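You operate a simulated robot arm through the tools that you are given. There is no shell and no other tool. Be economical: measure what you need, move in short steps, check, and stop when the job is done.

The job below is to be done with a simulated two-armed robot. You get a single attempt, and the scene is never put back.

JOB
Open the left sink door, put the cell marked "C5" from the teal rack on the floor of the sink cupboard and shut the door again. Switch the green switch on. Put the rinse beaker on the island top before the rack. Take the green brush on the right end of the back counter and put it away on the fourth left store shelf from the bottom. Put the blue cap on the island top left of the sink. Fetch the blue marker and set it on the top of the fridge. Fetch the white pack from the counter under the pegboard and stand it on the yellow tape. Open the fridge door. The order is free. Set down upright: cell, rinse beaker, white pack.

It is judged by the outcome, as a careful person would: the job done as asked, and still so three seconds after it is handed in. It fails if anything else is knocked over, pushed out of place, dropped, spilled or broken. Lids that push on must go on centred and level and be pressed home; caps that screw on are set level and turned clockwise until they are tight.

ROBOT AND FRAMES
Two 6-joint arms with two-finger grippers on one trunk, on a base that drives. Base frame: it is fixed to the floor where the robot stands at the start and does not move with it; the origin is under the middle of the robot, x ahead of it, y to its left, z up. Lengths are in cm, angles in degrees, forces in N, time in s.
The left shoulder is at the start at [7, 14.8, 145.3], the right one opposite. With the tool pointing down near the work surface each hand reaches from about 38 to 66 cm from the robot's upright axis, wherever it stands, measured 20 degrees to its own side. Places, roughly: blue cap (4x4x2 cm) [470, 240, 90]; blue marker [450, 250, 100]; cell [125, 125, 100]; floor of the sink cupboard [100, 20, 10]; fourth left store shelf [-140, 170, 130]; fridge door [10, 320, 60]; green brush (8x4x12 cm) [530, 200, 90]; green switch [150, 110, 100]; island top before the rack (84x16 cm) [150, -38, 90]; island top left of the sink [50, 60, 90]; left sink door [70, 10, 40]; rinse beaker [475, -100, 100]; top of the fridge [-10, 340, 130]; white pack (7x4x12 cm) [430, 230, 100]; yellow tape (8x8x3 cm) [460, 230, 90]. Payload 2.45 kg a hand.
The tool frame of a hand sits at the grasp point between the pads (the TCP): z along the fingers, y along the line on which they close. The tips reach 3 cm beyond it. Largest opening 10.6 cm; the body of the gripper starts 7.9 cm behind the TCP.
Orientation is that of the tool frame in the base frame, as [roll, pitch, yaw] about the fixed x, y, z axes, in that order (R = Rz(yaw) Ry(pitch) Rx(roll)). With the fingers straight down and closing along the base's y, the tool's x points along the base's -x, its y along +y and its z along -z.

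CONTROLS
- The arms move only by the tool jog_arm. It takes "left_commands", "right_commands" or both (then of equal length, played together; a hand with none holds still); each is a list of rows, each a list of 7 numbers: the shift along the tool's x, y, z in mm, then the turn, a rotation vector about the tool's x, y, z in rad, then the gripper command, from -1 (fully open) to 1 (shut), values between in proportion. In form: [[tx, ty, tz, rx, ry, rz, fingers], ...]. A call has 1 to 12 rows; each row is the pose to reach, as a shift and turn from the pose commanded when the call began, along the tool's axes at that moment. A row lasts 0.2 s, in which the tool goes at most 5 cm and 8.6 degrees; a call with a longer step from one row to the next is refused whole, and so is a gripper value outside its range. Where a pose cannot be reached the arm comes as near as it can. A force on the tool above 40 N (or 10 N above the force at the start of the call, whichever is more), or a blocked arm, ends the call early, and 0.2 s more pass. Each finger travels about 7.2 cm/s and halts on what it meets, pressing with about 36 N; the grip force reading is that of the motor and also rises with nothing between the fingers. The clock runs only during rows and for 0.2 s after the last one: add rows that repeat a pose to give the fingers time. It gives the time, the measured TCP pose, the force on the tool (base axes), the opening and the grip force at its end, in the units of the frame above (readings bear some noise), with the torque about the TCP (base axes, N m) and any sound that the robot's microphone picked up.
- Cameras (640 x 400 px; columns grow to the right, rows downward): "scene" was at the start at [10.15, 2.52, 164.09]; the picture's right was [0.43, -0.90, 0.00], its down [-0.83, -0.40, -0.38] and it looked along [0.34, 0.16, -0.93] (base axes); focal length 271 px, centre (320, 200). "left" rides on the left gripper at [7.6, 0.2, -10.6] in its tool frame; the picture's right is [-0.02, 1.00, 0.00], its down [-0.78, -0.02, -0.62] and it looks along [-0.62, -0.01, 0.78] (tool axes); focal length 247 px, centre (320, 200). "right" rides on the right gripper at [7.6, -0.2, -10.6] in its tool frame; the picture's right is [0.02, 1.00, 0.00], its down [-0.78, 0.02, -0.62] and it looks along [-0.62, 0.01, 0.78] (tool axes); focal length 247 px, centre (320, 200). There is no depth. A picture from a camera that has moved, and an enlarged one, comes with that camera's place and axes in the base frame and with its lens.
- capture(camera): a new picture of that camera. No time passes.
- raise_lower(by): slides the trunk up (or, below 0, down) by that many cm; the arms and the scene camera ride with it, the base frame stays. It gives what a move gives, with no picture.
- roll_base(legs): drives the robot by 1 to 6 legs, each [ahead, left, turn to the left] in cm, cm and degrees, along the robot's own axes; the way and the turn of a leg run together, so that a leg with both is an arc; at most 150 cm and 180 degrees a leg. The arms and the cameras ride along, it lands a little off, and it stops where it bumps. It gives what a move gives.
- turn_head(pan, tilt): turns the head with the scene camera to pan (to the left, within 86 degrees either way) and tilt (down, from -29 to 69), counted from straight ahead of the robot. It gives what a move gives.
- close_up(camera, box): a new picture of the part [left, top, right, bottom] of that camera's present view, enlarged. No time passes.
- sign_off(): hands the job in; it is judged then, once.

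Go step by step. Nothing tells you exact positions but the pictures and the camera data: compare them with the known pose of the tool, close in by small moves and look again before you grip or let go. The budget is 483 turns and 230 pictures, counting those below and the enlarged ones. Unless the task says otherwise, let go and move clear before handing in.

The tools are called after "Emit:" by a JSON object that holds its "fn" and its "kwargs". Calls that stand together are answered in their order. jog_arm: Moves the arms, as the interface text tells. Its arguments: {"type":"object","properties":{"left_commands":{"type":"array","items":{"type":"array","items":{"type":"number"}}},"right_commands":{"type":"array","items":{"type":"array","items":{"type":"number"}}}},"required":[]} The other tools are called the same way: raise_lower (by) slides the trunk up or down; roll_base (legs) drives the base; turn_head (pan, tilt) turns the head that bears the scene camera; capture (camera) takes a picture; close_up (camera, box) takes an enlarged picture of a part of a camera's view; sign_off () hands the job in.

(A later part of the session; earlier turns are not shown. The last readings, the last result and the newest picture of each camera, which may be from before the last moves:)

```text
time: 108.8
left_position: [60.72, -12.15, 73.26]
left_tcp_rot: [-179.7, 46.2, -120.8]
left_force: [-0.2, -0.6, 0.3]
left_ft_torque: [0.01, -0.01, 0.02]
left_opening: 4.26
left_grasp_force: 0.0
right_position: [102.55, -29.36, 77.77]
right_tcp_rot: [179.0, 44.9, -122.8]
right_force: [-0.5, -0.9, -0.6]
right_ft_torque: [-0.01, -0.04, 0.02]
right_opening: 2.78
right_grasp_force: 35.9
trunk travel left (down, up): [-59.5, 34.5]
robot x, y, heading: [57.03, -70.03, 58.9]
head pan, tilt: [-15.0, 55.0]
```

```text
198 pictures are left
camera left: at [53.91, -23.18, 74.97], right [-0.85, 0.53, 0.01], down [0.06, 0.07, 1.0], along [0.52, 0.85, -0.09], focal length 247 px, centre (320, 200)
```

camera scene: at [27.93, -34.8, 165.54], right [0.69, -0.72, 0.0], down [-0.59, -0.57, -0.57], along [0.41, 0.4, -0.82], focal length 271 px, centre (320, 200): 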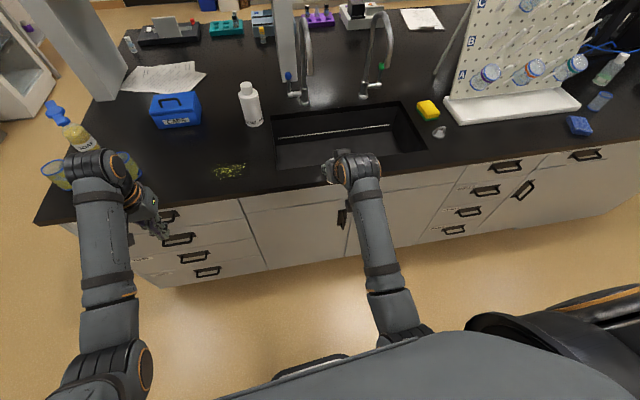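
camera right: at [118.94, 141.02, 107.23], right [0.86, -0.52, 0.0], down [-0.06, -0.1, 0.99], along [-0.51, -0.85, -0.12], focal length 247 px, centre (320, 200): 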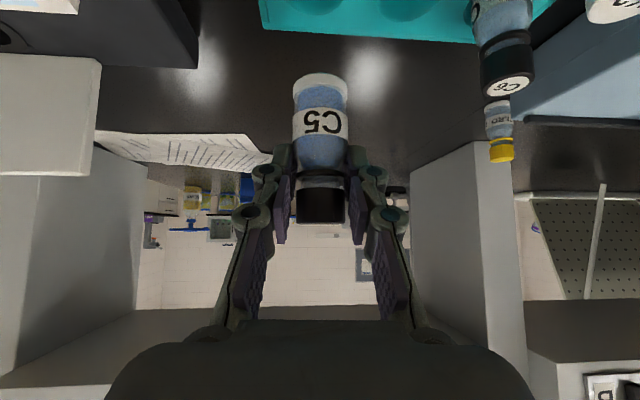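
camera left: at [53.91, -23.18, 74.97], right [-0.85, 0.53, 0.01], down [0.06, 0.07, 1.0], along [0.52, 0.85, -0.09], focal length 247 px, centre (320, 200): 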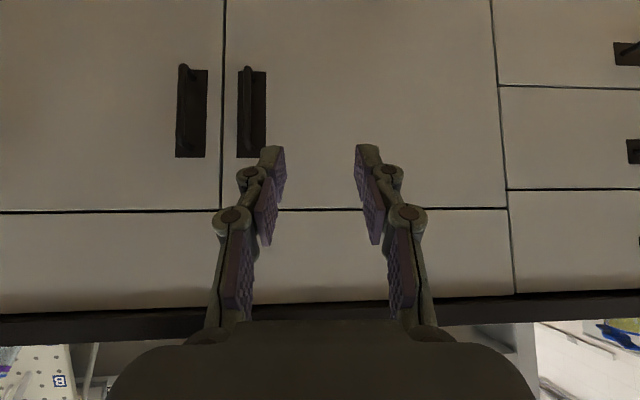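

I see the left door's vertical handle at u≈67.5, z 55–66, door spanning u 34–72. I pull both hands back, aim the left at the handle, and roll forward.

Emit:
{"fn": "jog_arm", "kwargs": {"left_commands": [[36, -23, 8, 0, 0, 0, 0], [72, -46, 15, 0, 0, 0, 0], [108, -69, 23, 0, 0, 0, 0], [144, -92, 30, 0, 0, 0, 0]], "right_commands": [[22, 0, -22, 0, 0, 0, 1], [44, 0, -44, 0, 0, 0, 1], [65, 0, -65, 0, 0, 0, 1], [85, 0, -85, 0, 0, 0, 1]]}}

Emit:
{"fn": "roll_base", "kwargs": {"legs": [[14, 0, 0]]}}

Emit:
{"fn": "capture", "kwargs": {"camera": "left"}}

```text
time: 109.8
left_position: [64.44, -23.39, 60.92]
left_tcp_rot: [-179.8, 45.9, -120.7]
left_force: [0.2, -0.6, -0.3]
left_ft_torque: [0.01, 0.0, 0.03]
left_opening: 5.3
left_grasp_force: 0.1
right_position: [99.67, -40.59, 78.12]
right_tcp_rot: [-167.3, 45.3, -109.7]
right_force: [0.2, 1.2, -0.6]
right_ft_torque: [-0.03, 0.02, 0.0]
right_opening: 2.78
right_grasp_force: 36.2
trunk travel left (down, up): [-59.5, 34.5]
robot x, y, heading: [57.12, -69.83, 59.4]
head pan, tilt: [-15.0, 55.0]
stopped in row 4 (right hand): the arm was blocked; the commanded pose is now the measured one
```

```text
time: 111.1
left_position: [71.74, -11.11, 60.95]
left_tcp_rot: [-179.8, 45.9, -120.7]
left_force: [-0.1, 0.4, -0.1]
left_ft_torque: [0.01, -0.01, -0.01]
left_opening: 5.32
left_grasp_force: 0.1
right_position: [106.85, -28.25, 78.12]
right_tcp_rot: [-167.1, 45.3, -109.7]
right_force: [0.3, 0.6, -0.1]
right_ft_torque: [-0.01, 0.0, 0.0]
right_opening: 2.76
right_grasp_force: 36.4
trunk travel left (down, up): [-59.5, 34.5]
robot x, y, heading: [64.55, -57.98, 59.4]
head pan, tilt: [-15.0, 55.0]
```

```text
197 pictures are left
camera left: at [64.97, -22.22, 62.77], right [-0.85, 0.53, 0.01], down [0.06, 0.08, 0.99], along [0.52, 0.85, -0.1], focal length 247 px, centre (320, 200)
```

left: 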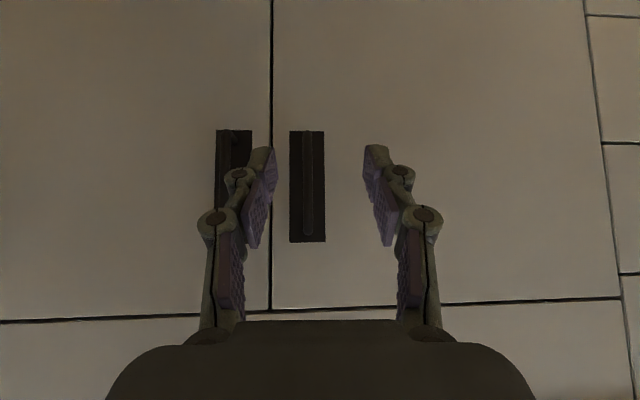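

Emit:
{"fn": "jog_arm", "kwargs": {"left_commands": [[-24, -13, 32, 0, 0, 0, 0], [-49, -13, 64, 0, 0, 0, 0]]}}

Emit:
{"fn": "capture", "kwargs": {"camera": "left"}}

```text
time: 111.7
left_position: [77.03, -5.09, 60.02]
left_tcp_rot: [-179.9, 45.9, -120.7]
left_force: [0.6, 0.7, 0.8]
left_ft_torque: [-0.02, -0.01, 0.0]
left_opening: 5.31
left_grasp_force: 0.1
right_position: [106.99, -28.33, 78.25]
right_tcp_rot: [-167.1, 45.2, -109.6]
right_force: [-0.3, 0.4, -0.3]
right_ft_torque: [-0.02, -0.01, 0.01]
right_opening: 2.76
right_grasp_force: 35.6
trunk travel left (down, up): [-59.5, 34.5]
robot x, y, heading: [64.56, -57.61, 59.1]
head pan, tilt: [-15.0, 55.0]
```

```text
196 pictures are left
camera left: at [70.23, -15.98, 61.86], right [-0.85, 0.53, 0.01], down [0.06, 0.08, 0.99], along [0.52, 0.85, -0.1], focal length 247 px, centre (320, 200)
```

left: 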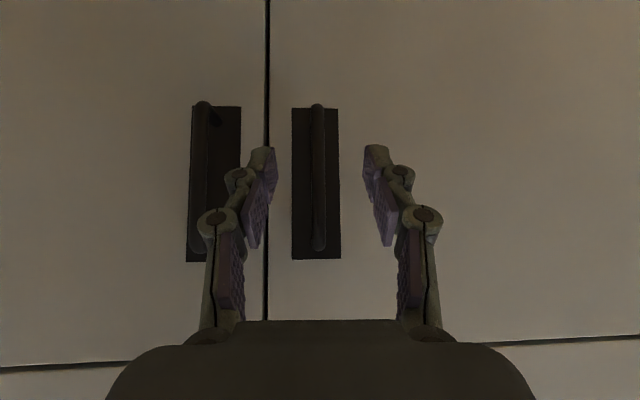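

Emit:
{"fn": "jog_arm", "kwargs": {"left_commands": [[-18, 0, 19, 0, 0, 0, 0], [-35, 0, 38, 0, 0, 0, 0]]}}

Emit:
{"fn": "jog_arm", "kwargs": {"left_commands": [[0, 0, 0, 0, 0, 0, 0.5], [0, 0, 0, 0, 0, 0, 1], [0, 0, 0, 0, 0, 0, 1], [0, 0, 0, 0, 0, 0, 1]]}}

Emit:
{"fn": "capture", "kwargs": {"camera": "left"}}

```text
time: 112.3
left_position: [79.6, -0.67, 59.78]
left_tcp_rot: [-179.8, 45.9, -120.8]
left_force: [-0.4, -0.2, 0.2]
left_ft_torque: [-0.01, 0.02, 0.0]
left_opening: 5.31
left_grasp_force: 0.1
right_position: [106.95, -28.27, 78.22]
right_tcp_rot: [-167.2, 45.2, -109.7]
right_force: [-0.6, 1.0, 0.4]
right_ft_torque: [0.01, -0.02, 0.0]
right_opening: 2.75
right_grasp_force: 35.9
trunk travel left (down, up): [-59.5, 34.5]
robot x, y, heading: [64.58, -57.93, 59.1]
head pan, tilt: [-15.0, 55.0]
```

```text
time: 113.3
left_position: [79.68, -0.67, 59.83]
left_tcp_rot: [-179.8, 46.0, -120.6]
left_force: [6.2, -5.6, -2.1]
left_ft_torque: [-0.07, -0.17, -0.09]
left_opening: 1.02
left_grasp_force: 37.1
right_position: [106.94, -28.4, 78.27]
right_tcp_rot: [-167.2, 45.2, -109.7]
right_force: [0.7, 0.6, -1.0]
right_ft_torque: [0.01, 0.01, 0.01]
right_opening: 2.76
right_grasp_force: 36.2
trunk travel left (down, up): [-59.5, 34.5]
robot x, y, heading: [64.3, -58.19, 59.1]
head pan, tilt: [-15.0, 55.0]
```

```text
195 pictures are left
camera left: at [73.0, -11.71, 61.72], right [-0.85, 0.53, 0.01], down [0.06, 0.08, 0.99], along [0.52, 0.85, -0.1], focal length 247 px, centre (320, 200)
```

left: 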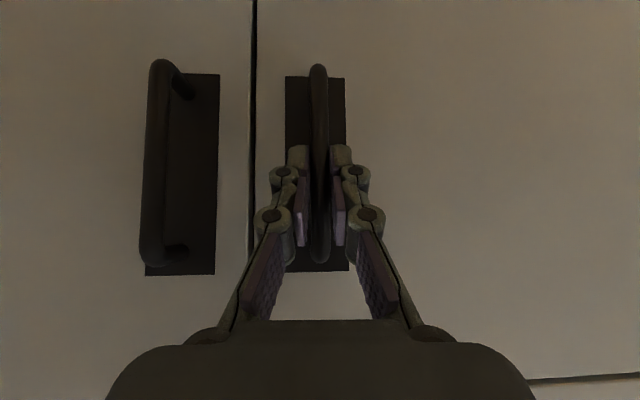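

The bar is gripped. I pull the door open about 14° along its arc.

Emit:
{"fn": "jog_arm", "kwargs": {"left_commands": [[15, 3, -15, 0.044, 0, 0.042, 1], [29, 6, -30, 0.088, 0, 0.085, 1], [43, 12, -45, 0.132, 0, 0.127, 1], [57, 18, -59, 0.176, 0, 0.17, 1], [57, 18, -59, 0.176, 0, 0.17, 1]]}}

Emit:
{"fn": "capture", "kwargs": {"camera": "left"}}

```text
time: 114.4
left_position: [73.45, -6.31, 59.94]
left_tcp_rot: [178.9, 46.1, -135.6]
left_force: [-9.9, 11.2, -6.3]
left_ft_torque: [0.35, -0.43, 0.29]
left_opening: 1.01
left_grasp_force: 37.3
right_position: [106.81, -28.25, 78.2]
right_tcp_rot: [-167.1, 45.3, -109.4]
right_force: [-0.4, 0.5, -0.8]
right_ft_torque: [0.03, 0.0, 0.0]
right_opening: 2.76
right_grasp_force: 35.6
trunk travel left (down, up): [-59.5, 34.5]
robot x, y, heading: [64.11, -57.95, 59.2]
head pan, tilt: [-15.0, 55.0]
stopped in row 5 (left hand): the force on the tool passed its limit at 43 N (the readings are from after the stop); the commanded pose is now the measured one
```

```text
194 pictures are left
camera left: at [64.29, -15.34, 61.69], right [-0.7, 0.72, 0.03], down [0.09, 0.05, 0.99], along [0.71, 0.7, -0.1], focal length 247 px, centre (320, 200)
```

left: 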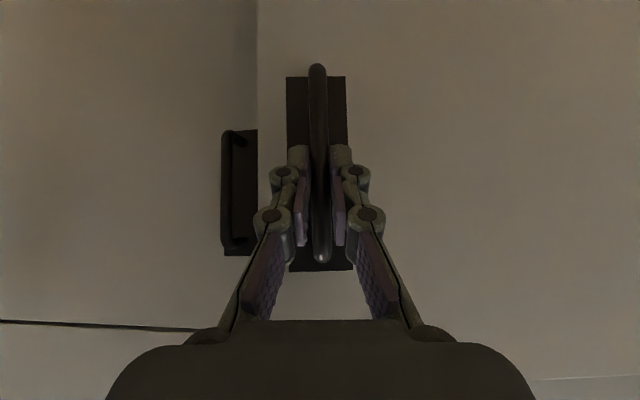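

Door is ajar about 14°. I release and back off so I can hook the free edge from inside.

Emit:
{"fn": "jog_arm", "kwargs": {"left_commands": [[0, 0, 0, 0, 0, 0, 0.4], [0, 0, 0, 0, 0, 0, 0], [0, 0, 0, 0, 0, 0, -0.1]]}}

Emit:
{"fn": "roll_base", "kwargs": {"legs": [[-12, 0, 0]]}}

Emit:
{"fn": "jog_arm", "kwargs": {"left_commands": [[0, -30, 0, -0.06, 0, -0.06, 0.4], [0, -60, 0, -0.12, 0, -0.12, 1], [0, -90, 0, -0.18, 0, -0.18, 1], [0, -100, 0, -0.27, 0, -0.27, 1], [0, -110, 0, -0.36, 0, -0.36, 1], [0, -110, 0, -0.36, 0, -0.36, 1]]}}

Emit:
{"fn": "capture", "kwargs": {"camera": "left"}}

Emit:
{"fn": "capture", "kwargs": {"camera": "scene"}}

```text
time: 115.2
left_position: [73.63, -6.44, 60.07]
left_tcp_rot: [179.2, 46.2, -135.5]
left_force: [0.4, 0.0, -0.5]
left_ft_torque: [0.01, 0.02, 0.0]
left_opening: 5.81
left_grasp_force: 0.0
right_position: [106.82, -28.33, 78.27]
right_tcp_rot: [-167.2, 45.3, -109.6]
right_force: [-0.4, -0.5, -0.7]
right_ft_torque: [0.01, 0.01, 0.02]
right_opening: 2.75
right_grasp_force: 36.3
trunk travel left (down, up): [-59.5, 34.5]
robot x, y, heading: [64.18, -57.96, 58.9]
head pan, tilt: [-15.0, 55.0]
```

```text
time: 116.5
left_position: [67.49, -16.61, 60.04]
left_tcp_rot: [179.1, 46.2, -135.5]
left_force: [-0.7, -0.6, -0.3]
left_ft_torque: [0.0, -0.02, 0.01]
left_opening: 5.82
left_grasp_force: 0.0
right_position: [100.61, -38.47, 78.14]
right_tcp_rot: [-167.0, 45.4, -109.5]
right_force: [-0.6, -0.3, -1.4]
right_ft_torque: [-0.01, -0.02, -0.01]
right_opening: 2.75
right_grasp_force: 35.9
trunk travel left (down, up): [-59.5, 34.5]
robot x, y, heading: [58.11, -68.03, 59.0]
head pan, tilt: [-15.0, 55.0]
```

```text
time: 117.3
left_position: [67.06, -18.31, 58.85]
left_tcp_rot: [163.7, 45.7, -136.1]
left_force: [-0.1, 0.2, 0.2]
left_ft_torque: [0.04, -0.01, 0.01]
left_opening: 0.0
left_grasp_force: 28.5
left hand out of reach, approached as far as the arm can: row 3, 4
right_position: [100.64, -38.5, 78.16]
right_tcp_rot: [-167.1, 45.3, -109.5]
right_force: [-0.3, 0.0, -0.6]
right_ft_torque: [-0.02, 0.03, -0.02]
right_opening: 2.76
right_grasp_force: 36.5
trunk travel left (down, up): [-59.5, 34.5]
robot x, y, heading: [58.5, -68.03, 59.2]
head pan, tilt: [-15.0, 55.0]
stopped in row 4 (left hand): the arm was blocked; the commanded pose is now the measured one
```

```text
193 pictures are left
camera left: at [59.98, -29.13, 60.5], right [-0.8, 0.56, 0.21], down [0.22, -0.05, 0.97], along [0.56, 0.83, -0.08], focal length 247 px, centre (320, 200)
```

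left: 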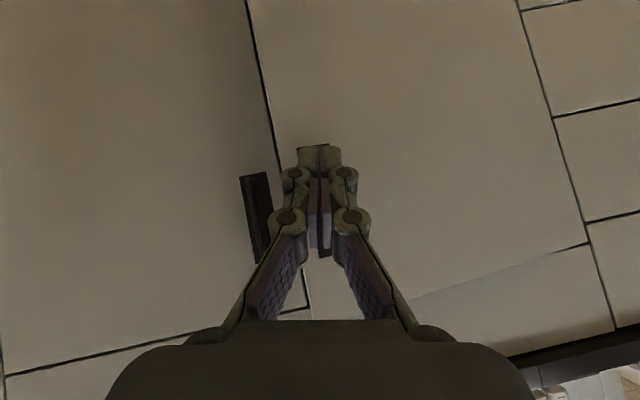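

```text
192 pictures are left
camera scene: at [65.96, -58.69, 132.55], right [0.7, -0.72, 0.0], down [-0.59, -0.57, -0.57], along [0.41, 0.4, -0.82], focal length 271 px, centre (320, 200)
```

scene: 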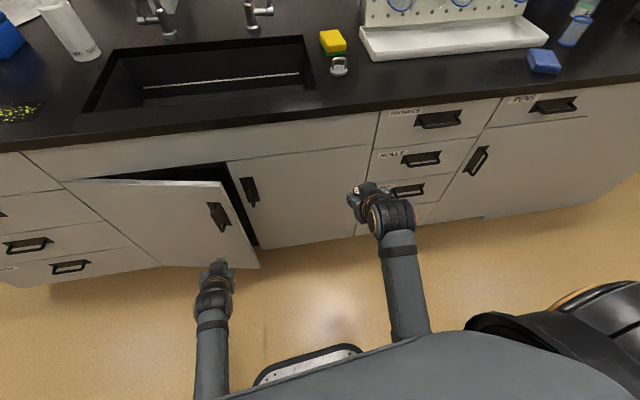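

The door stays ajar with its free edge near u≈71, v≈35. I lower the trunk 20 cm (below the right door's handle), shift right and forward, and straighten the left wrist.

Emit:
{"fn": "raise_lower", "kwargs": {"by": -20}}

Emit:
{"fn": "roll_base", "kwargs": {"legs": [[0, -17, 0], [12, 0, 0]]}}

Emit:
{"fn": "jog_arm", "kwargs": {"left_commands": [[-15, 0, 15, 0.07, 0, -0.07, 1], [-30, 0, 30, 0.146, 0, -0.15, 1]]}}

Emit:
{"fn": "capture", "kwargs": {"camera": "left"}}

Emit:
{"fn": "capture", "kwargs": {"camera": "scene"}}

```text
time: 119.5
left_position: [67.19, -18.32, 38.92]
left_tcp_rot: [163.9, 45.7, -136.0]
left_force: [0.1, 0.0, 0.4]
left_ft_torque: [-0.02, -0.02, 0.04]
left_opening: 0.0
left_grasp_force: 29.1
right_position: [100.62, -38.36, 58.39]
right_tcp_rot: [-167.1, 45.3, -109.6]
right_force: [0.0, 0.1, -1.0]
right_ft_torque: [0.01, -0.02, 0.0]
right_opening: 2.79
right_grasp_force: 35.9
trunk travel left (down, up): [-39.5, 54.5]
robot x, y, heading: [58.1, -68.22, 59.2]
head pan, tilt: [-15.0, 55.0]
```

```text
time: 121.8
left_position: [87.8, -16.61, 38.77]
left_tcp_rot: [163.8, 45.6, -135.7]
left_force: [0.1, 0.5, 0.6]
left_ft_torque: [0.03, 0.0, -0.02]
left_opening: 0.03
left_grasp_force: 28.3
right_position: [121.49, -36.6, 58.3]
right_tcp_rot: [-167.1, 45.2, -109.4]
right_force: [0.4, -0.2, -0.2]
right_ft_torque: [-0.02, 0.01, 0.01]
right_opening: 2.73
right_grasp_force: 36.6
trunk travel left (down, up): [-39.5, 54.5]
robot x, y, heading: [79.12, -66.31, 59.4]
head pan, tilt: [-15.0, 55.0]
```

```text
time: 122.4
left_position: [90.2, -13.05, 38.91]
left_tcp_rot: [-178.9, 46.8, -123.4]
left_force: [-0.3, 0.3, 0.0]
left_ft_torque: [-0.01, -0.01, -0.01]
left_opening: 0.02
left_grasp_force: 28.6
right_position: [121.42, -36.65, 58.3]
right_tcp_rot: [-167.0, 45.3, -109.4]
right_force: [0.5, 0.5, -0.3]
right_ft_torque: [-0.02, 0.0, 0.0]
right_opening: 2.8
right_grasp_force: 36.4
trunk travel left (down, up): [-39.5, 54.5]
robot x, y, heading: [78.96, -66.09, 59.5]
head pan, tilt: [-15.0, 55.0]
```

```text
191 pictures are left
camera left: at [82.78, -23.66, 40.61], right [-0.82, 0.57, 0.0], down [0.05, 0.07, 1.0], along [0.57, 0.82, -0.08], focal length 247 px, centre (320, 200)
```

left: 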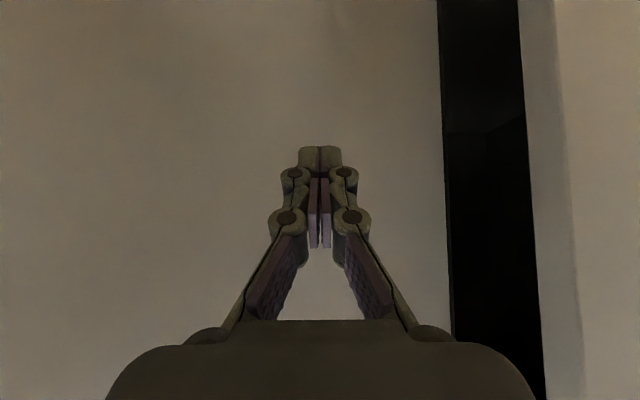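

```text
190 pictures are left
camera scene: at [86.69, -56.92, 112.54], right [0.7, -0.72, 0.0], down [-0.59, -0.57, -0.57], along [0.41, 0.4, -0.82], focal length 271 px, centre (320, 200)
```

scene: 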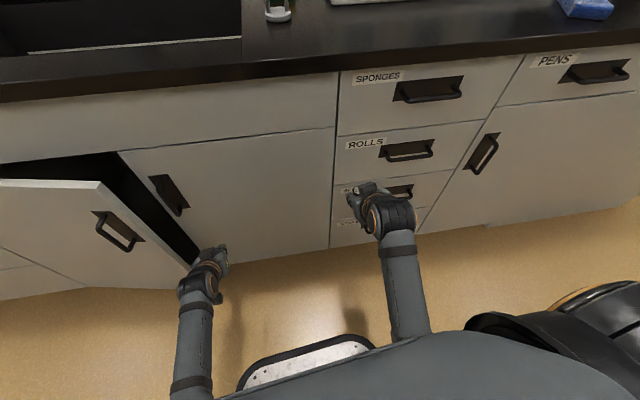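

The gap shows at the free edge (u≈71–74, v≈39–44). I turn the left hand to point left by 50° so the fingertips can slip behind the door edge.

Emit:
{"fn": "jog_arm", "kwargs": {"left_commands": [[0, 0, 0, -0.09, 0, -0.085, 1], [0, 0, 0, -0.18, 0, -0.17, 1], [0, 0, 0, -0.27, 0, -0.255, 1], [0, 0, 0, -0.36, 0, -0.34, 1], [0, 0, 0, -0.45, 0, -0.425, 1], [0, 0, 0, -0.54, 0, -0.51, 1], [0, 0, 0, -0.636, 0, -0.598, 1]]}}

Emit:
{"fn": "capture", "kwargs": {"camera": "left"}}

```text
time: 123.8
left_position: [83.21, -9.87, 38.3]
left_tcp_rot: [169.3, 50.3, -92.4]
left_force: [0.5, 0.1, -0.6]
left_ft_torque: [0.01, -0.01, 0.02]
left_opening: 0.0
left_grasp_force: 28.4
right_position: [121.52, -36.58, 58.29]
right_tcp_rot: [-167.2, 45.4, -109.5]
right_force: [-0.9, 0.1, -0.2]
right_ft_torque: [0.01, -0.02, -0.02]
right_opening: 2.76
right_grasp_force: 36.3
trunk travel left (down, up): [-39.5, 54.5]
robot x, y, heading: [78.98, -66.4, 59.3]
head pan, tilt: [-15.0, 55.0]
stopped in row 6 (left hand): the arm was blocked; the commanded pose is now the measured one
```

```text
189 pictures are left
camera left: at [84.52, -22.83, 39.02], right [-0.99, -0.09, 0.14], down [0.13, 0.03, 0.99], along [-0.09, 1.0, -0.02], focal length 247 px, centre (320, 200)
```

left: 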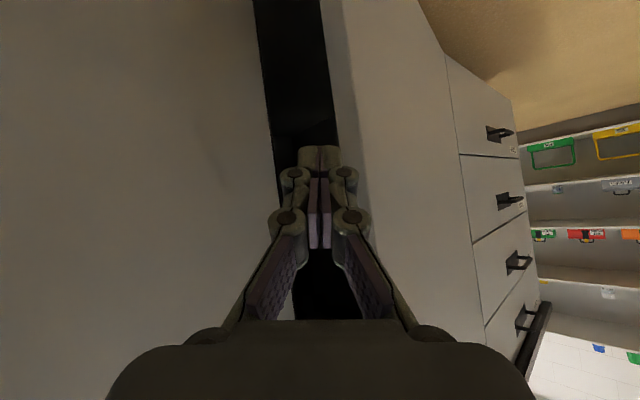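

Fingertips aim into the gap. I slide them in about 10 cm along the hand's heading.

Emit:
{"fn": "jog_arm", "kwargs": {"left_commands": [[-22, 0, 27, 0, 0, 0, 1], [-44, 0, 54, 0, 0, 0, 1], [-66, 0, 80, 0, 0, 0, 1]]}}

Emit:
{"fn": "capture", "kwargs": {"camera": "left"}}

```text
time: 124.6
left_position: [83.02, -0.48, 38.07]
left_tcp_rot: [170.3, 49.8, -92.0]
left_force: [6.0, -6.4, 3.5]
left_ft_torque: [0.25, 0.48, 0.45]
left_opening: 0.0
left_grasp_force: 28.7
right_position: [121.54, -36.74, 58.29]
right_tcp_rot: [-167.1, 45.3, -109.4]
right_force: [-0.7, 0.2, -0.2]
right_ft_torque: [-0.05, 0.01, -0.01]
right_opening: 2.75
right_grasp_force: 35.6
trunk travel left (down, up): [-39.5, 54.5]
robot x, y, heading: [78.99, -66.34, 59.3]
head pan, tilt: [-15.0, 55.0]
stopped in row 3 (left hand): the force on the tool passed its limit at 50 N (the readings are from after the stop); the commanded pose is now the measured one
```

```text
188 pictures are left
camera left: at [84.22, -13.59, 38.95], right [-0.99, -0.08, 0.13], down [0.12, 0.03, 0.99], along [-0.08, 1.0, -0.02], focal length 247 px, centre (320, 200)
```

left: 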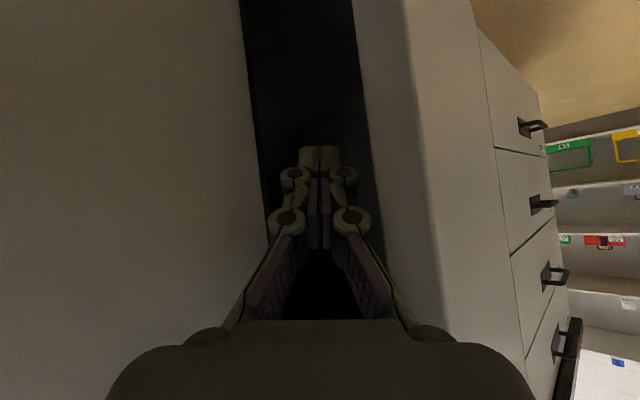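

Fingers are behind the edge. I draw the door open by rolling back and slightly left along its arc.

Emit:
{"fn": "roll_base", "kwargs": {"legs": [[-9, 2.5, 0], [-9, 5.5, 0]]}}

Emit:
{"fn": "capture", "kwargs": {"camera": "left"}}

Emit:
{"fn": "capture", "kwargs": {"camera": "scene"}}

```text
time: 126.5
left_position: [66.94, -11.92, 38.26]
left_tcp_rot: [170.3, 49.9, -91.9]
left_force: [0.0, -0.4, -0.4]
left_ft_torque: [-0.02, 0.01, -0.01]
left_opening: 0.0
left_grasp_force: 28.3
right_position: [105.59, -48.09, 58.29]
right_tcp_rot: [-167.0, 45.3, -109.5]
right_force: [-0.1, -0.3, 0.1]
right_ft_torque: [-0.02, -0.01, -0.01]
right_opening: 2.76
right_grasp_force: 36.2
trunk travel left (down, up): [-39.5, 54.5]
robot x, y, heading: [63.03, -77.69, 59.0]
head pan, tilt: [-15.0, 55.0]
```

```text
187 pictures are left
camera left: at [68.16, -24.89, 39.0], right [-0.99, -0.08, 0.12], down [0.12, 0.03, 0.99], along [-0.08, 1.0, -0.02], focal length 247 px, centre (320, 200)
```

left: 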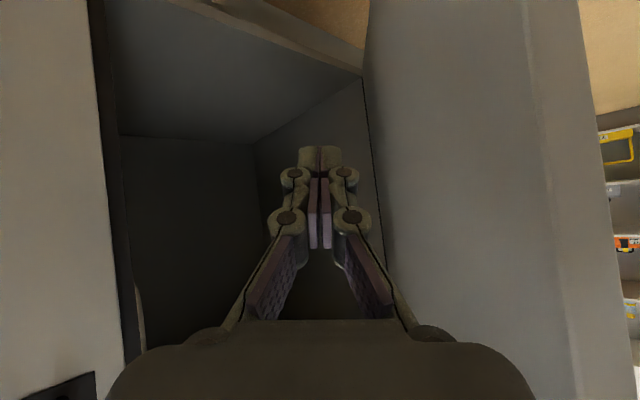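

```text
186 pictures are left
camera scene: at [70.63, -68.35, 112.56], right [0.7, -0.72, 0.0], down [-0.59, -0.57, -0.57], along [0.41, 0.4, -0.82], focal length 271 px, centre (320, 200)
```

scene: 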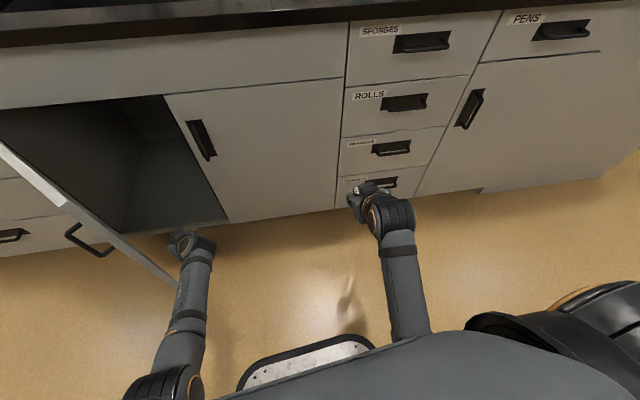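

The door stands open about 55°. I push it further with the left hand by rolling left.

Emit:
{"fn": "roll_base", "kwargs": {"legs": [[0, 13, 0], [0, 13, 0]]}}

Emit:
{"fn": "capture", "kwargs": {"camera": "scene"}}

```text
time: 128.6
left_position: [44.51, 1.51, 38.13]
left_tcp_rot: [170.3, 50.0, -91.8]
left_force: [0.1, 1.6, -0.3]
left_ft_torque: [0.04, -0.01, 0.01]
left_opening: 0.01
left_grasp_force: 28.5
right_position: [83.14, -34.63, 58.19]
right_tcp_rot: [-166.9, 45.3, -109.3]
right_force: [0.1, 0.2, 0.7]
right_ft_torque: [-0.01, -0.02, 0.0]
right_opening: 2.75
right_grasp_force: 35.3
trunk travel left (down, up): [-39.5, 54.5]
robot x, y, heading: [40.62, -64.68, 59.3]
head pan, tilt: [-15.0, 55.0]
```

```text
185 pictures are left
camera scene: at [48.31, -54.96, 112.54], right [0.7, -0.72, 0.0], down [-0.59, -0.57, -0.57], along [0.41, 0.4, -0.82], focal length 271 px, centre (320, 200)
```

scene: 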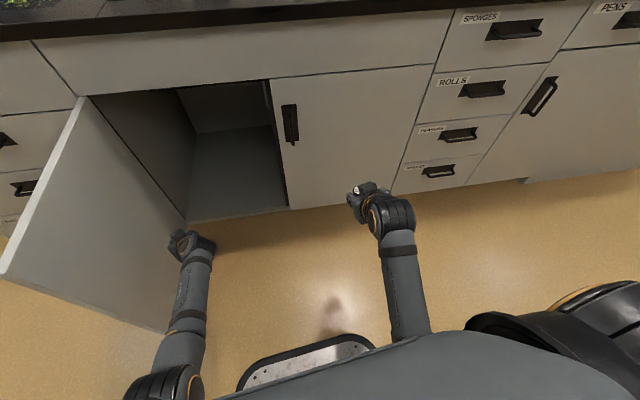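

The door is open nearly 90°, the cupboard floor front edge is around v≈47. I pull the left hand back and up, and straighten the right wrist so the vial is vertical.

Emit:
{"fn": "jog_arm", "kwargs": {"left_commands": [[-6, -3, -40, 0, 0, 0, 1], [-12, -6, -80, 0, 0, 0, 1], [-18, -9, -120, 0, 0, 0, 1], [-24, -12, -160, 0, 0, 0, 1], [-29, -14, -199, 0, 0, 0, 1]], "right_commands": [[-16, 0, 16, -0.03, 0, 0.05, 1], [-32, 0, 32, -0.06, 0, 0.1, 1], [-48, 0, 48, -0.083, 0, 0.14, 1], [-60, 0, 62, -0.083, 0, 0.14, 1], [-69, 0, 72, -0.083, 0, 0.14, 1]]}}

Emit:
{"fn": "capture", "kwargs": {"camera": "right"}}

Emit:
{"fn": "capture", "kwargs": {"camera": "scene"}}

```text
time: 129.7
left_position: [41.82, -4.38, 51.57]
left_tcp_rot: [153.3, 55.0, -106.8]
left_force: [-0.6, -0.3, -0.2]
left_ft_torque: [-0.02, -0.01, 0.01]
left_opening: 0.0
left_grasp_force: 28.6
left hand out of reach, approached as far as the arm can: row 5
right_position: [87.4, -27.07, 58.13]
right_tcp_rot: [179.9, 46.1, -120.9]
right_force: [0.3, -0.4, -0.9]
right_ft_torque: [0.02, -0.01, -0.01]
right_opening: 2.77
right_grasp_force: 36.4
trunk travel left (down, up): [-39.5, 54.5]
robot x, y, heading: [41.01, -64.31, 59.8]
head pan, tilt: [-15.0, 55.0]
stopped in row 5 (left hand): the arm was blocked; the commanded pose is now the measured one
```

```text
184 pictures are left
camera right: at [80.99, -38.32, 60.06], right [-0.87, 0.5, -0.01], down [0.04, 0.09, 1.0], along [0.5, 0.86, -0.1], focal length 247 px, centre (320, 200)
```

right: 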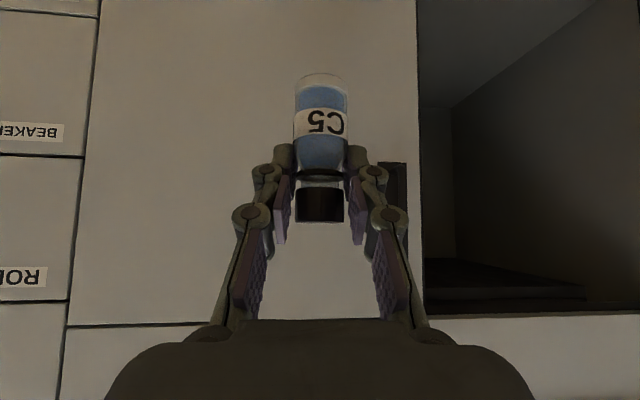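

```text
183 pictures are left
camera scene: at [48.38, -54.98, 112.54], right [0.7, -0.72, 0.0], down [-0.59, -0.57, -0.57], along [0.41, 0.4, -0.82], focal length 271 px, centre (320, 200)
```

scene: 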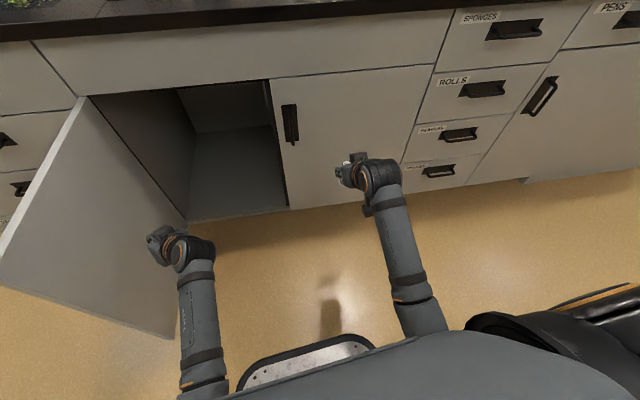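

The vial hangs upright. I lower the trunk and move the right hand across in front of the opening.

Emit:
{"fn": "raise_lower", "kwargs": {"by": -35}}

Emit:
{"fn": "jog_arm", "kwargs": {"right_commands": [[0, 42, 0, 0, 0, 0, 1], [0, 84, 0, 0, 0, 0, 1], [0, 126, 0, 0, 0, 0, 1], [0, 168, 0, 0, 0, 0, 1], [0, 210, 0, 0, 0, 0, 1], [0, 240, 0, 0, 0, 0, 1]]}}

Emit:
{"fn": "capture", "kwargs": {"camera": "right"}}

Emit:
{"fn": "capture", "kwargs": {"camera": "scene"}}

```text
time: 133.1
left_position: [41.84, -4.1, 21.02]
left_tcp_rot: [153.6, 57.8, -106.2]
left_force: [0.4, -0.4, 0.1]
left_ft_torque: [-0.01, 0.02, 0.03]
left_opening: 0.0
left_grasp_force: 28.5
right_position: [87.27, -27.39, 26.33]
right_tcp_rot: [179.1, 47.5, -121.4]
right_force: [0.1, 0.2, -0.6]
right_ft_torque: [0.0, 0.03, -0.01]
right_opening: 2.77
right_grasp_force: 35.7
trunk travel left (down, up): [-4.5, 89.5]
robot x, y, heading: [40.46, -64.3, 59.2]
head pan, tilt: [-15.0, 55.0]
```

```text
time: 133.7
left_position: [41.82, -4.08, 20.94]
left_tcp_rot: [154.2, 57.7, -105.7]
left_force: [-0.4, 1.0, -0.3]
left_ft_torque: [0.03, 0.02, 0.04]
left_opening: 0.0
left_grasp_force: 28.3
right_position: [89.15, -27.66, 26.27]
right_tcp_rot: [-159.0, 46.4, -105.6]
right_force: [0.4, 0.8, -0.7]
right_ft_torque: [-0.02, 0.01, 0.0]
right_opening: 2.78
right_grasp_force: 36.0
right hand out of reach, approached as far as the arm can: row 2
trunk travel left (down, up): [-4.5, 89.5]
robot x, y, heading: [40.74, -64.41, 59.4]
head pan, tilt: [-15.0, 55.0]
stopped in row 2 (right hand): the arm was blocked; the commanded pose is now the measured one
```

```text
182 pictures are left
camera right: at [82.41, -38.83, 27.66], right [-0.83, 0.49, -0.26], down [-0.2, 0.18, 0.96], along [0.52, 0.85, -0.06], focal length 247 px, centre (320, 200)
```

right: 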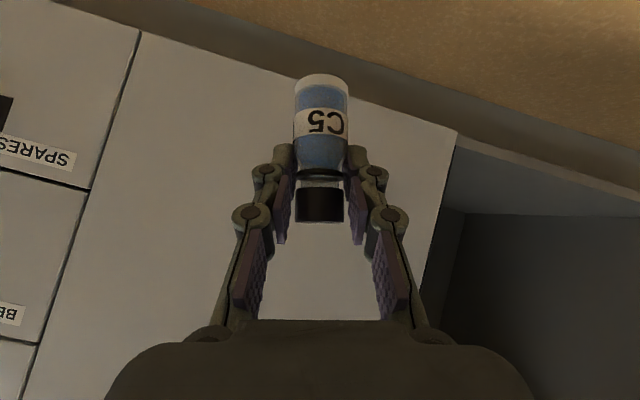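

```text
181 pictures are left
camera scene: at [47.97, -56.3, 79.81], right [0.7, -0.72, -0.01], down [-0.58, -0.56, -0.59], along [0.42, 0.42, -0.81], focal length 271 px, centre (320, 200)
```

scene: 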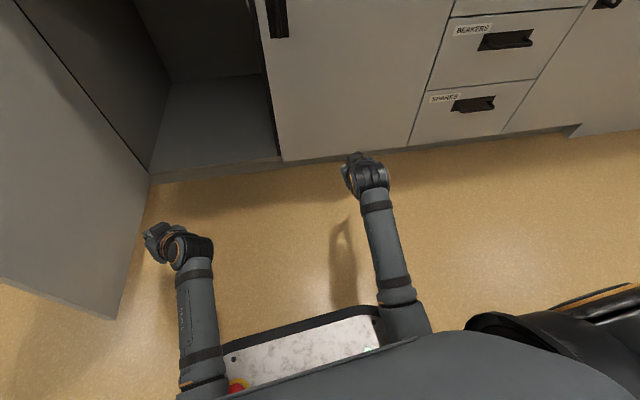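

The elbows touched the base at this low height and the body leaned slightly. I raise the trunk a bit and extend the right arm forward instead.

Emit:
{"fn": "raise_lower", "kwargs": {"by": 9}}

Emit:
{"fn": "jog_arm", "kwargs": {"right_commands": [[-15, 0, 15, -0.07, 0, 0.09, 1], [-30, 0, 30, -0.14, 0, 0.17, 1], [-50, 0, 50, -0.19, 0, 0.23, 1]]}}

Emit:
{"fn": "capture", "kwargs": {"camera": "scene"}}

```text
time: 134.9
left_position: [41.94, -3.86, 26.66]
left_tcp_rot: [153.8, 56.3, -106.1]
left_force: [0.5, -0.4, -0.1]
left_ft_torque: [0.0, 0.03, 0.02]
left_opening: 0.0
left_grasp_force: 28.2
right_position: [89.28, -27.49, 32.35]
right_tcp_rot: [-158.9, 45.3, -105.6]
right_force: [0.1, -0.2, -0.1]
right_ft_torque: [-0.01, 0.0, 0.01]
right_opening: 2.74
right_grasp_force: 35.9
trunk travel left (down, up): [-13.5, 80.5]
robot x, y, heading: [40.66, -64.43, 59.3]
head pan, tilt: [-15.0, 55.0]
```

```text
time: 135.8
left_position: [41.99, -4.0, 26.57]
left_tcp_rot: [153.9, 56.2, -106.1]
left_force: [-0.5, -0.3, 0.3]
left_ft_torque: [0.0, -0.02, -0.01]
left_opening: 0.01
left_grasp_force: 28.5
right_position: [92.92, -21.3, 32.63]
right_tcp_rot: [176.3, 47.3, -124.5]
right_force: [-0.8, 0.0, -0.2]
right_ft_torque: [0.02, 0.0, 0.03]
right_opening: 2.78
right_grasp_force: 35.7
trunk travel left (down, up): [-13.5, 80.5]
robot x, y, heading: [40.57, -64.06, 59.2]
head pan, tilt: [-15.0, 55.0]
```

```text
180 pictures are left
camera scene: at [48.37, -55.0, 86.54], right [0.7, -0.72, 0.0], down [-0.59, -0.57, -0.57], along [0.41, 0.4, -0.82], focal length 271 px, centre (320, 200)
```

scene: 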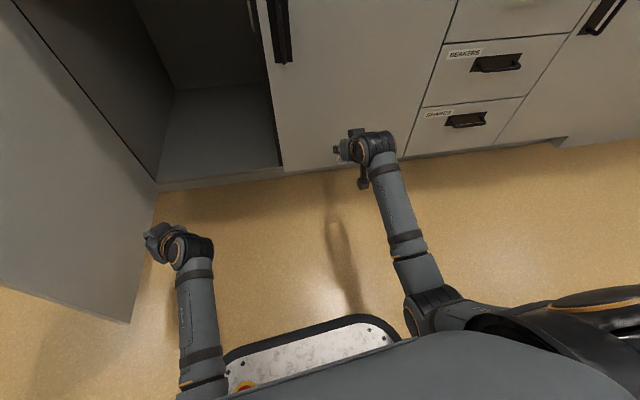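

Level again. I'll move the left hand toward the centre, then turn the robot left so the right hand faces the opening.

Emit:
{"fn": "jog_arm", "kwargs": {"left_commands": [[6, -31, -25, 0.083, -0.024, 0.05, 1], [12, -62, -50, 0.166, -0.05, 0.1, 1], [17, -92, -74, 0.25, -0.07, 0.15, 1], [23, -123, -98, 0.33, -0.1, 0.2, 1], [29, -154, -123, 0.415, -0.12, 0.25, 1]]}}

Emit:
{"fn": "roll_base", "kwargs": {"legs": [[-6, 0, 18]]}}

Emit:
{"fn": "capture", "kwargs": {"camera": "scene"}}

Emit:
{"fn": "capture", "kwargs": {"camera": "right"}}

```text
time: 136.4
left_position: [43.15, -3.99, 27.97]
left_tcp_rot: [133.5, 56.2, -135.4]
left_force: [0.1, 0.2, 0.1]
left_ft_torque: [0.02, 0.02, 0.0]
left_opening: 0.0
left_grasp_force: 28.8
left hand out of reach, approached as far as the arm can: row 2, 3
right_position: [92.87, -21.36, 32.6]
right_tcp_rot: [176.5, 47.3, -124.4]
right_force: [-0.4, 0.5, -1.8]
right_ft_torque: [0.03, -0.01, -0.01]
right_opening: 2.75
right_grasp_force: 36.1
trunk travel left (down, up): [-13.5, 80.5]
robot x, y, heading: [40.78, -64.44, 59.6]
head pan, tilt: [-15.0, 55.0]
stopped in row 3 (left hand): the arm was blocked; the commanded pose is now the measured one
```

```text
time: 137.6
left_position: [28.65, -8.55, 28.12]
left_tcp_rot: [134.1, 57.0, -123.5]
left_force: [6.7, -9.4, 3.6]
left_ft_torque: [0.08, 0.02, -0.05]
left_opening: 0.01
left_grasp_force: 29.4
right_position: [80.22, -14.87, 32.63]
right_tcp_rot: [176.1, 47.4, -111.8]
right_force: [-0.6, 0.3, -0.5]
right_ft_torque: [-0.01, 0.03, 0.0]
right_opening: 2.77
right_grasp_force: 35.7
trunk travel left (down, up): [-13.5, 80.5]
robot x, y, heading: [38.77, -68.94, 72.0]
head pan, tilt: [-15.0, 55.0]
stopped in leg 1: the force on the tool passed its limit at 123 N (the readings are from after the stop); the commanded pose is now the measured one
```

```text
179 pictures are left
camera scene: at [44.43, -57.55, 86.55], right [0.84, -0.54, 0.0], down [-0.45, -0.69, -0.57], along [0.31, 0.48, -0.82], focal length 271 px, centre (320, 200)
```

scene: 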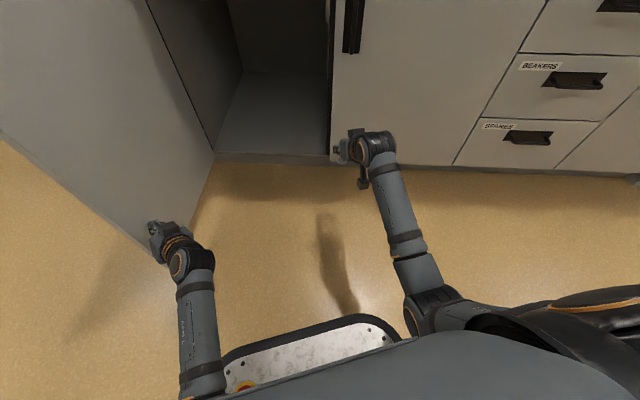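

```text
178 pictures are left
camera right: at [76.38, -27.28, 34.17], right [-0.95, 0.31, 0.03], down [0.05, 0.06, 1.0], along [0.31, 0.95, -0.07], focal length 247 px, centre (320, 200)
```

right: 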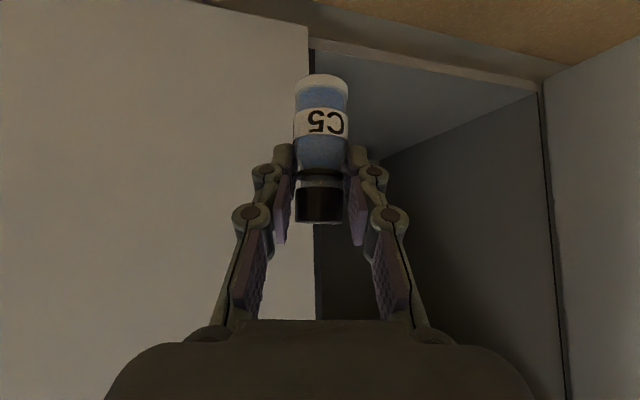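

The left hand met the door; I turn back, shift right, and reach across with the right arm instead.

Emit:
{"fn": "roll_base", "kwargs": {"legs": [[0, 0, -8], [0, -8, 0]]}}

Emit:
{"fn": "jog_arm", "kwargs": {"right_commands": [[0, 40, 0, 0, 0, 0, 1], [0, 80, 0, 0, 0, 0, 1], [0, 120, 0, 0, 0, 0, 1], [0, 160, 0, 0, 0, 0, 1], [0, 200, 0, 0, 0, 0, 1], [0, 240, 0, 0, 0, 0, 1]]}}

Emit:
{"fn": "capture", "kwargs": {"camera": "scene"}}

```text
time: 139.3
left_position: [44.11, -11.1, 27.85]
left_tcp_rot: [134.2, 57.1, -131.4]
left_force: [0.2, -0.7, -0.7]
left_ft_torque: [-0.01, 0.01, 0.01]
left_opening: 0.01
left_grasp_force: 28.7
right_position: [94.35, -24.7, 32.57]
right_tcp_rot: [176.2, 47.3, -119.7]
right_force: [0.4, -0.2, -0.5]
right_ft_torque: [-0.03, 0.0, -0.02]
right_opening: 2.76
right_grasp_force: 36.2
trunk travel left (down, up): [-13.5, 80.5]
robot x, y, heading: [46.29, -71.53, 64.1]
head pan, tilt: [-15.0, 55.0]
```

```text
time: 140.2
left_position: [44.05, -11.16, 27.97]
left_tcp_rot: [134.2, 57.0, -131.6]
left_force: [-0.5, -0.1, 0.4]
left_ft_torque: [-0.03, -0.03, -0.02]
left_opening: 0.02
left_grasp_force: 28.6
right_position: [91.31, -22.55, 31.23]
right_tcp_rot: [-166.9, 46.6, -110.2]
right_force: [-0.5, -0.2, -1.2]
right_ft_torque: [-0.02, 0.02, -0.01]
right_opening: 2.75
right_grasp_force: 36.2
right hand out of reach, approached as far as the arm can: row 4
trunk travel left (down, up): [-13.5, 80.5]
robot x, y, heading: [46.1, -71.89, 64.2]
head pan, tilt: [-15.0, 55.0]
stopped in row 4 (right hand): the arm was blocked; the commanded pose is now the measured one
```

```text
177 pictures are left
camera scene: at [53.0, -61.82, 86.55], right [0.76, -0.66, 0.0], down [-0.54, -0.62, -0.57], along [0.38, 0.43, -0.82], focal length 271 px, centre (320, 200)
```

scene: 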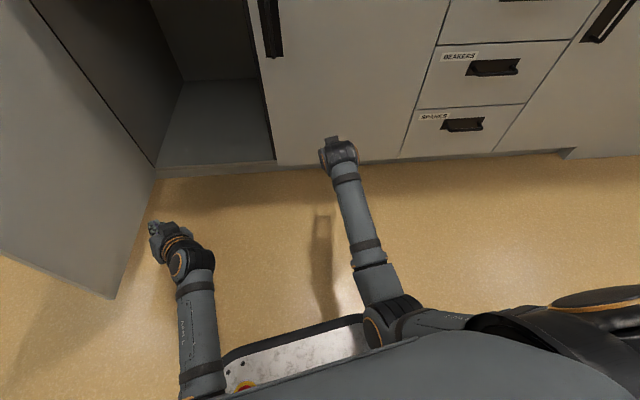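

The wrist needs to point along the arm's azimuth. I turn the right hand 25° left and level the vial while reaching left.

Emit:
{"fn": "jog_arm", "kwargs": {"right_commands": [[-3, 20, -2, -0.105, -0.018, -0.044, 1], [-6, 45, -4, -0.21, -0.035, -0.088, 1], [-10, 72, -7, -0.316, -0.053, -0.133, 1], [-13, 99, -9, -0.422, -0.071, -0.177, 1]]}}

```text
time: 141.2
left_position: [44.08, -11.26, 28.02]
left_tcp_rot: [134.2, 57.0, -131.5]
left_force: [-0.2, 0.8, 0.4]
left_ft_torque: [0.02, -0.03, 0.0]
left_opening: 0.02
left_grasp_force: 28.8
right_position: [83.17, -17.68, 30.69]
right_tcp_rot: [-178.8, 49.1, -94.1]
right_force: [0.1, 0.0, -1.0]
right_ft_torque: [0.03, 0.04, 0.01]
right_opening: 2.79
right_grasp_force: 36.4
trunk travel left (down, up): [-13.5, 80.5]
robot x, y, heading: [46.35, -71.89, 64.1]
head pan, tilt: [-15.0, 55.0]
```

Emit:
{"fn": "jog_arm", "kwargs": {"right_commands": [[-12, 36, 14, -0.05, 0.02, -0.044, 1], [-24, 71, 27, -0.1, 0.045, -0.088, 1], [-36, 107, 41, -0.151, 0.07, -0.131, 1]]}}

Emit:
{"fn": "capture", "kwargs": {"camera": "scene"}}

Emit:
{"fn": "capture", "kwargs": {"camera": "right"}}

```text
time: 141.9
left_position: [44.2, -11.14, 27.83]
left_tcp_rot: [134.1, 57.0, -131.5]
left_force: [-0.1, -0.5, -0.5]
left_ft_torque: [0.0, -0.01, 0.01]
left_opening: 0.0
left_grasp_force: 29.2
right_position: [83.0, -15.2, 28.59]
right_tcp_rot: [-170.3, 42.0, -82.5]
right_force: [-0.3, 0.9, -0.1]
right_ft_torque: [0.03, -0.01, -0.03]
right_opening: 2.77
right_grasp_force: 36.2
trunk travel left (down, up): [-13.5, 80.5]
robot x, y, heading: [46.16, -71.88, 64.1]
head pan, tilt: [-15.0, 55.0]
stopped in row 3 (right hand): the arm was blocked; the commanded pose is now the measured one
```

```text
176 pictures are left
camera scene: at [53.01, -61.81, 86.54], right [0.76, -0.66, 0.0], down [-0.54, -0.62, -0.57], along [0.38, 0.43, -0.82], focal length 271 px, centre (320, 200)
```

scene: 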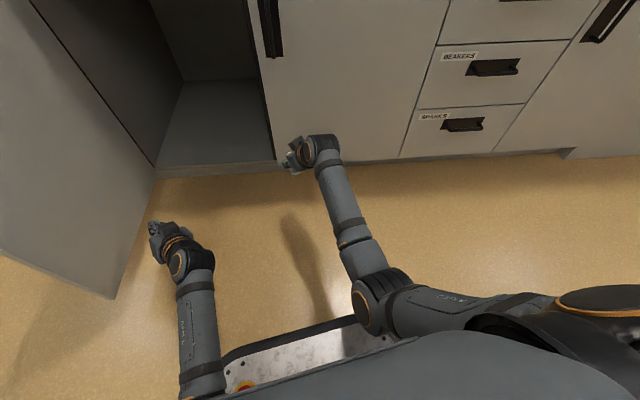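

```text
175 pictures are left
camera right: at [83.09, -28.17, 31.32], right [-0.99, -0.03, -0.14], down [-0.14, 0.16, 0.98], along [-0.01, 0.99, -0.16], focal length 247 px, centre (320, 200)
```

right: 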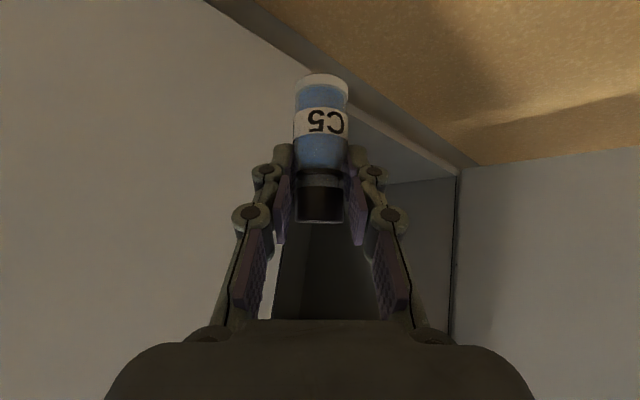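

The right arm can't reach inward enough here; it's better to hand the vial over to the left hand via the counter top. I back off, raise the trunk, and go to the free strip before the white rack.

Emit:
{"fn": "roll_base", "kwargs": {"legs": [[-12, 0, 0], [0, -40, -5]]}}

Emit:
{"fn": "raise_lower", "kwargs": {"by": 78}}

Emit:
{"fn": "capture", "kwargs": {"camera": "scene"}}

```text
time: 145.3
left_position: [79.62, -41.21, 28.08]
left_tcp_rot: [134.2, 57.0, -136.5]
left_force: [0.9, 0.0, -0.5]
left_ft_torque: [-0.01, -0.01, -0.04]
left_opening: 0.01
left_grasp_force: 28.9
right_position: [117.63, -48.8, 28.61]
right_tcp_rot: [-170.3, 42.1, -87.6]
right_force: [0.2, -0.4, -0.5]
right_ft_torque: [0.0, 0.01, -0.03]
right_opening: 2.76
right_grasp_force: 36.2
trunk travel left (down, up): [-13.5, 80.5]
robot x, y, heading: [76.05, -101.89, 58.9]
head pan, tilt: [-15.0, 55.0]
```

```text
refused: 78 is not a number from -40 to 40
```

```text
174 pictures are left
camera scene: at [83.78, -92.48, 86.54], right [0.69, -0.72, 0.0], down [-0.59, -0.57, -0.57], along [0.41, 0.4, -0.82], focal length 271 px, centre (320, 200)
```

scene: 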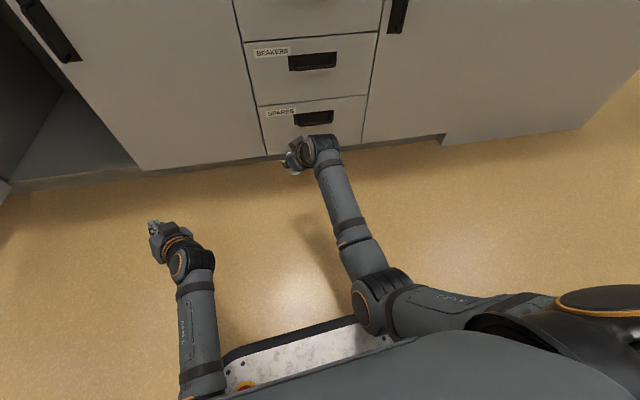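

Emit:
{"fn": "raise_lower", "kwargs": {"by": 40}}

Emit:
{"fn": "raise_lower", "kwargs": {"by": 38}}

Emit:
{"fn": "jog_arm", "kwargs": {"right_commands": [[12, -26, -7, 0.056, -0.002, 0.107, 1], [24, -53, -13, 0.112, -0.004, 0.215, 1], [36, -80, -20, 0.169, -0.005, 0.322, 1], [49, -106, -27, 0.225, -0.007, 0.429, 1]]}}

Emit:
{"fn": "capture", "kwargs": {"camera": "scene"}}

```text
time: 149.1
left_position: [79.45, -41.11, 67.94]
left_tcp_rot: [134.1, 57.0, -136.7]
left_force: [0.4, 0.4, 0.1]
left_ft_torque: [-0.01, 0.04, 0.03]
left_opening: 0.02
left_grasp_force: 28.7
right_position: [117.67, -48.97, 68.7]
right_tcp_rot: [-170.4, 42.0, -87.7]
right_force: [-0.2, 0.3, -0.1]
right_ft_torque: [0.02, 0.02, 0.0]
right_opening: 2.75
right_grasp_force: 35.7
trunk travel left (down, up): [-53.5, 40.5]
robot x, y, heading: [75.86, -101.95, 59.1]
head pan, tilt: [-15.0, 55.0]
```

```text
time: 152.8
left_position: [79.47, -41.08, 106.03]
left_tcp_rot: [134.2, 57.0, -136.6]
left_force: [-0.2, -0.4, -0.2]
left_ft_torque: [0.02, 0.0, -0.02]
left_opening: 0.02
left_grasp_force: 28.7
right_position: [117.75, -48.89, 106.63]
right_tcp_rot: [-170.3, 42.0, -87.6]
right_force: [0.7, -0.5, -0.4]
right_ft_torque: [-0.01, 0.02, 0.0]
right_opening: 2.77
right_grasp_force: 35.4
trunk travel left (down, up): [-91.5, 2.5]
robot x, y, heading: [75.99, -101.73, 58.6]
head pan, tilt: [-15.0, 55.0]
```

```text
time: 153.8
left_position: [79.6, -41.21, 106.04]
left_tcp_rot: [134.1, 56.9, -136.7]
left_force: [-0.3, -0.5, 0.1]
left_ft_torque: [-0.01, 0.01, 0.03]
left_opening: 0.01
left_grasp_force: 28.9
right_position: [128.13, -55.11, 106.63]
right_tcp_rot: [179.1, 44.4, -121.6]
right_force: [-0.4, -0.3, -0.6]
right_ft_torque: [0.02, -0.01, 0.01]
right_opening: 2.75
right_grasp_force: 36.1
trunk travel left (down, up): [-91.5, 2.5]
robot x, y, heading: [76.0, -101.9, 58.8]
head pan, tilt: [-15.0, 55.0]
```

```text
173 pictures are left
camera scene: at [83.92, -92.57, 164.54], right [0.69, -0.72, 0.0], down [-0.59, -0.57, -0.57], along [0.41, 0.4, -0.82], focal length 271 px, centre (320, 200)
```

scene: 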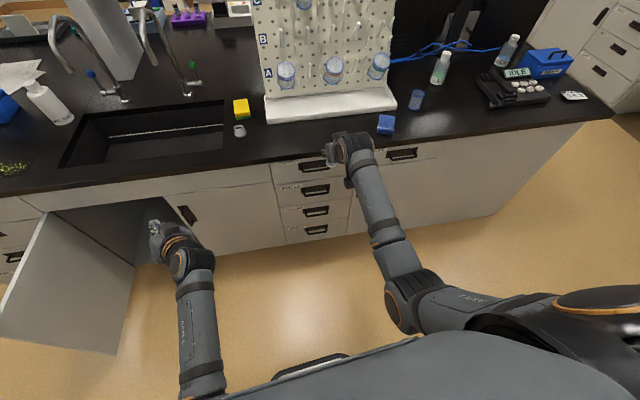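

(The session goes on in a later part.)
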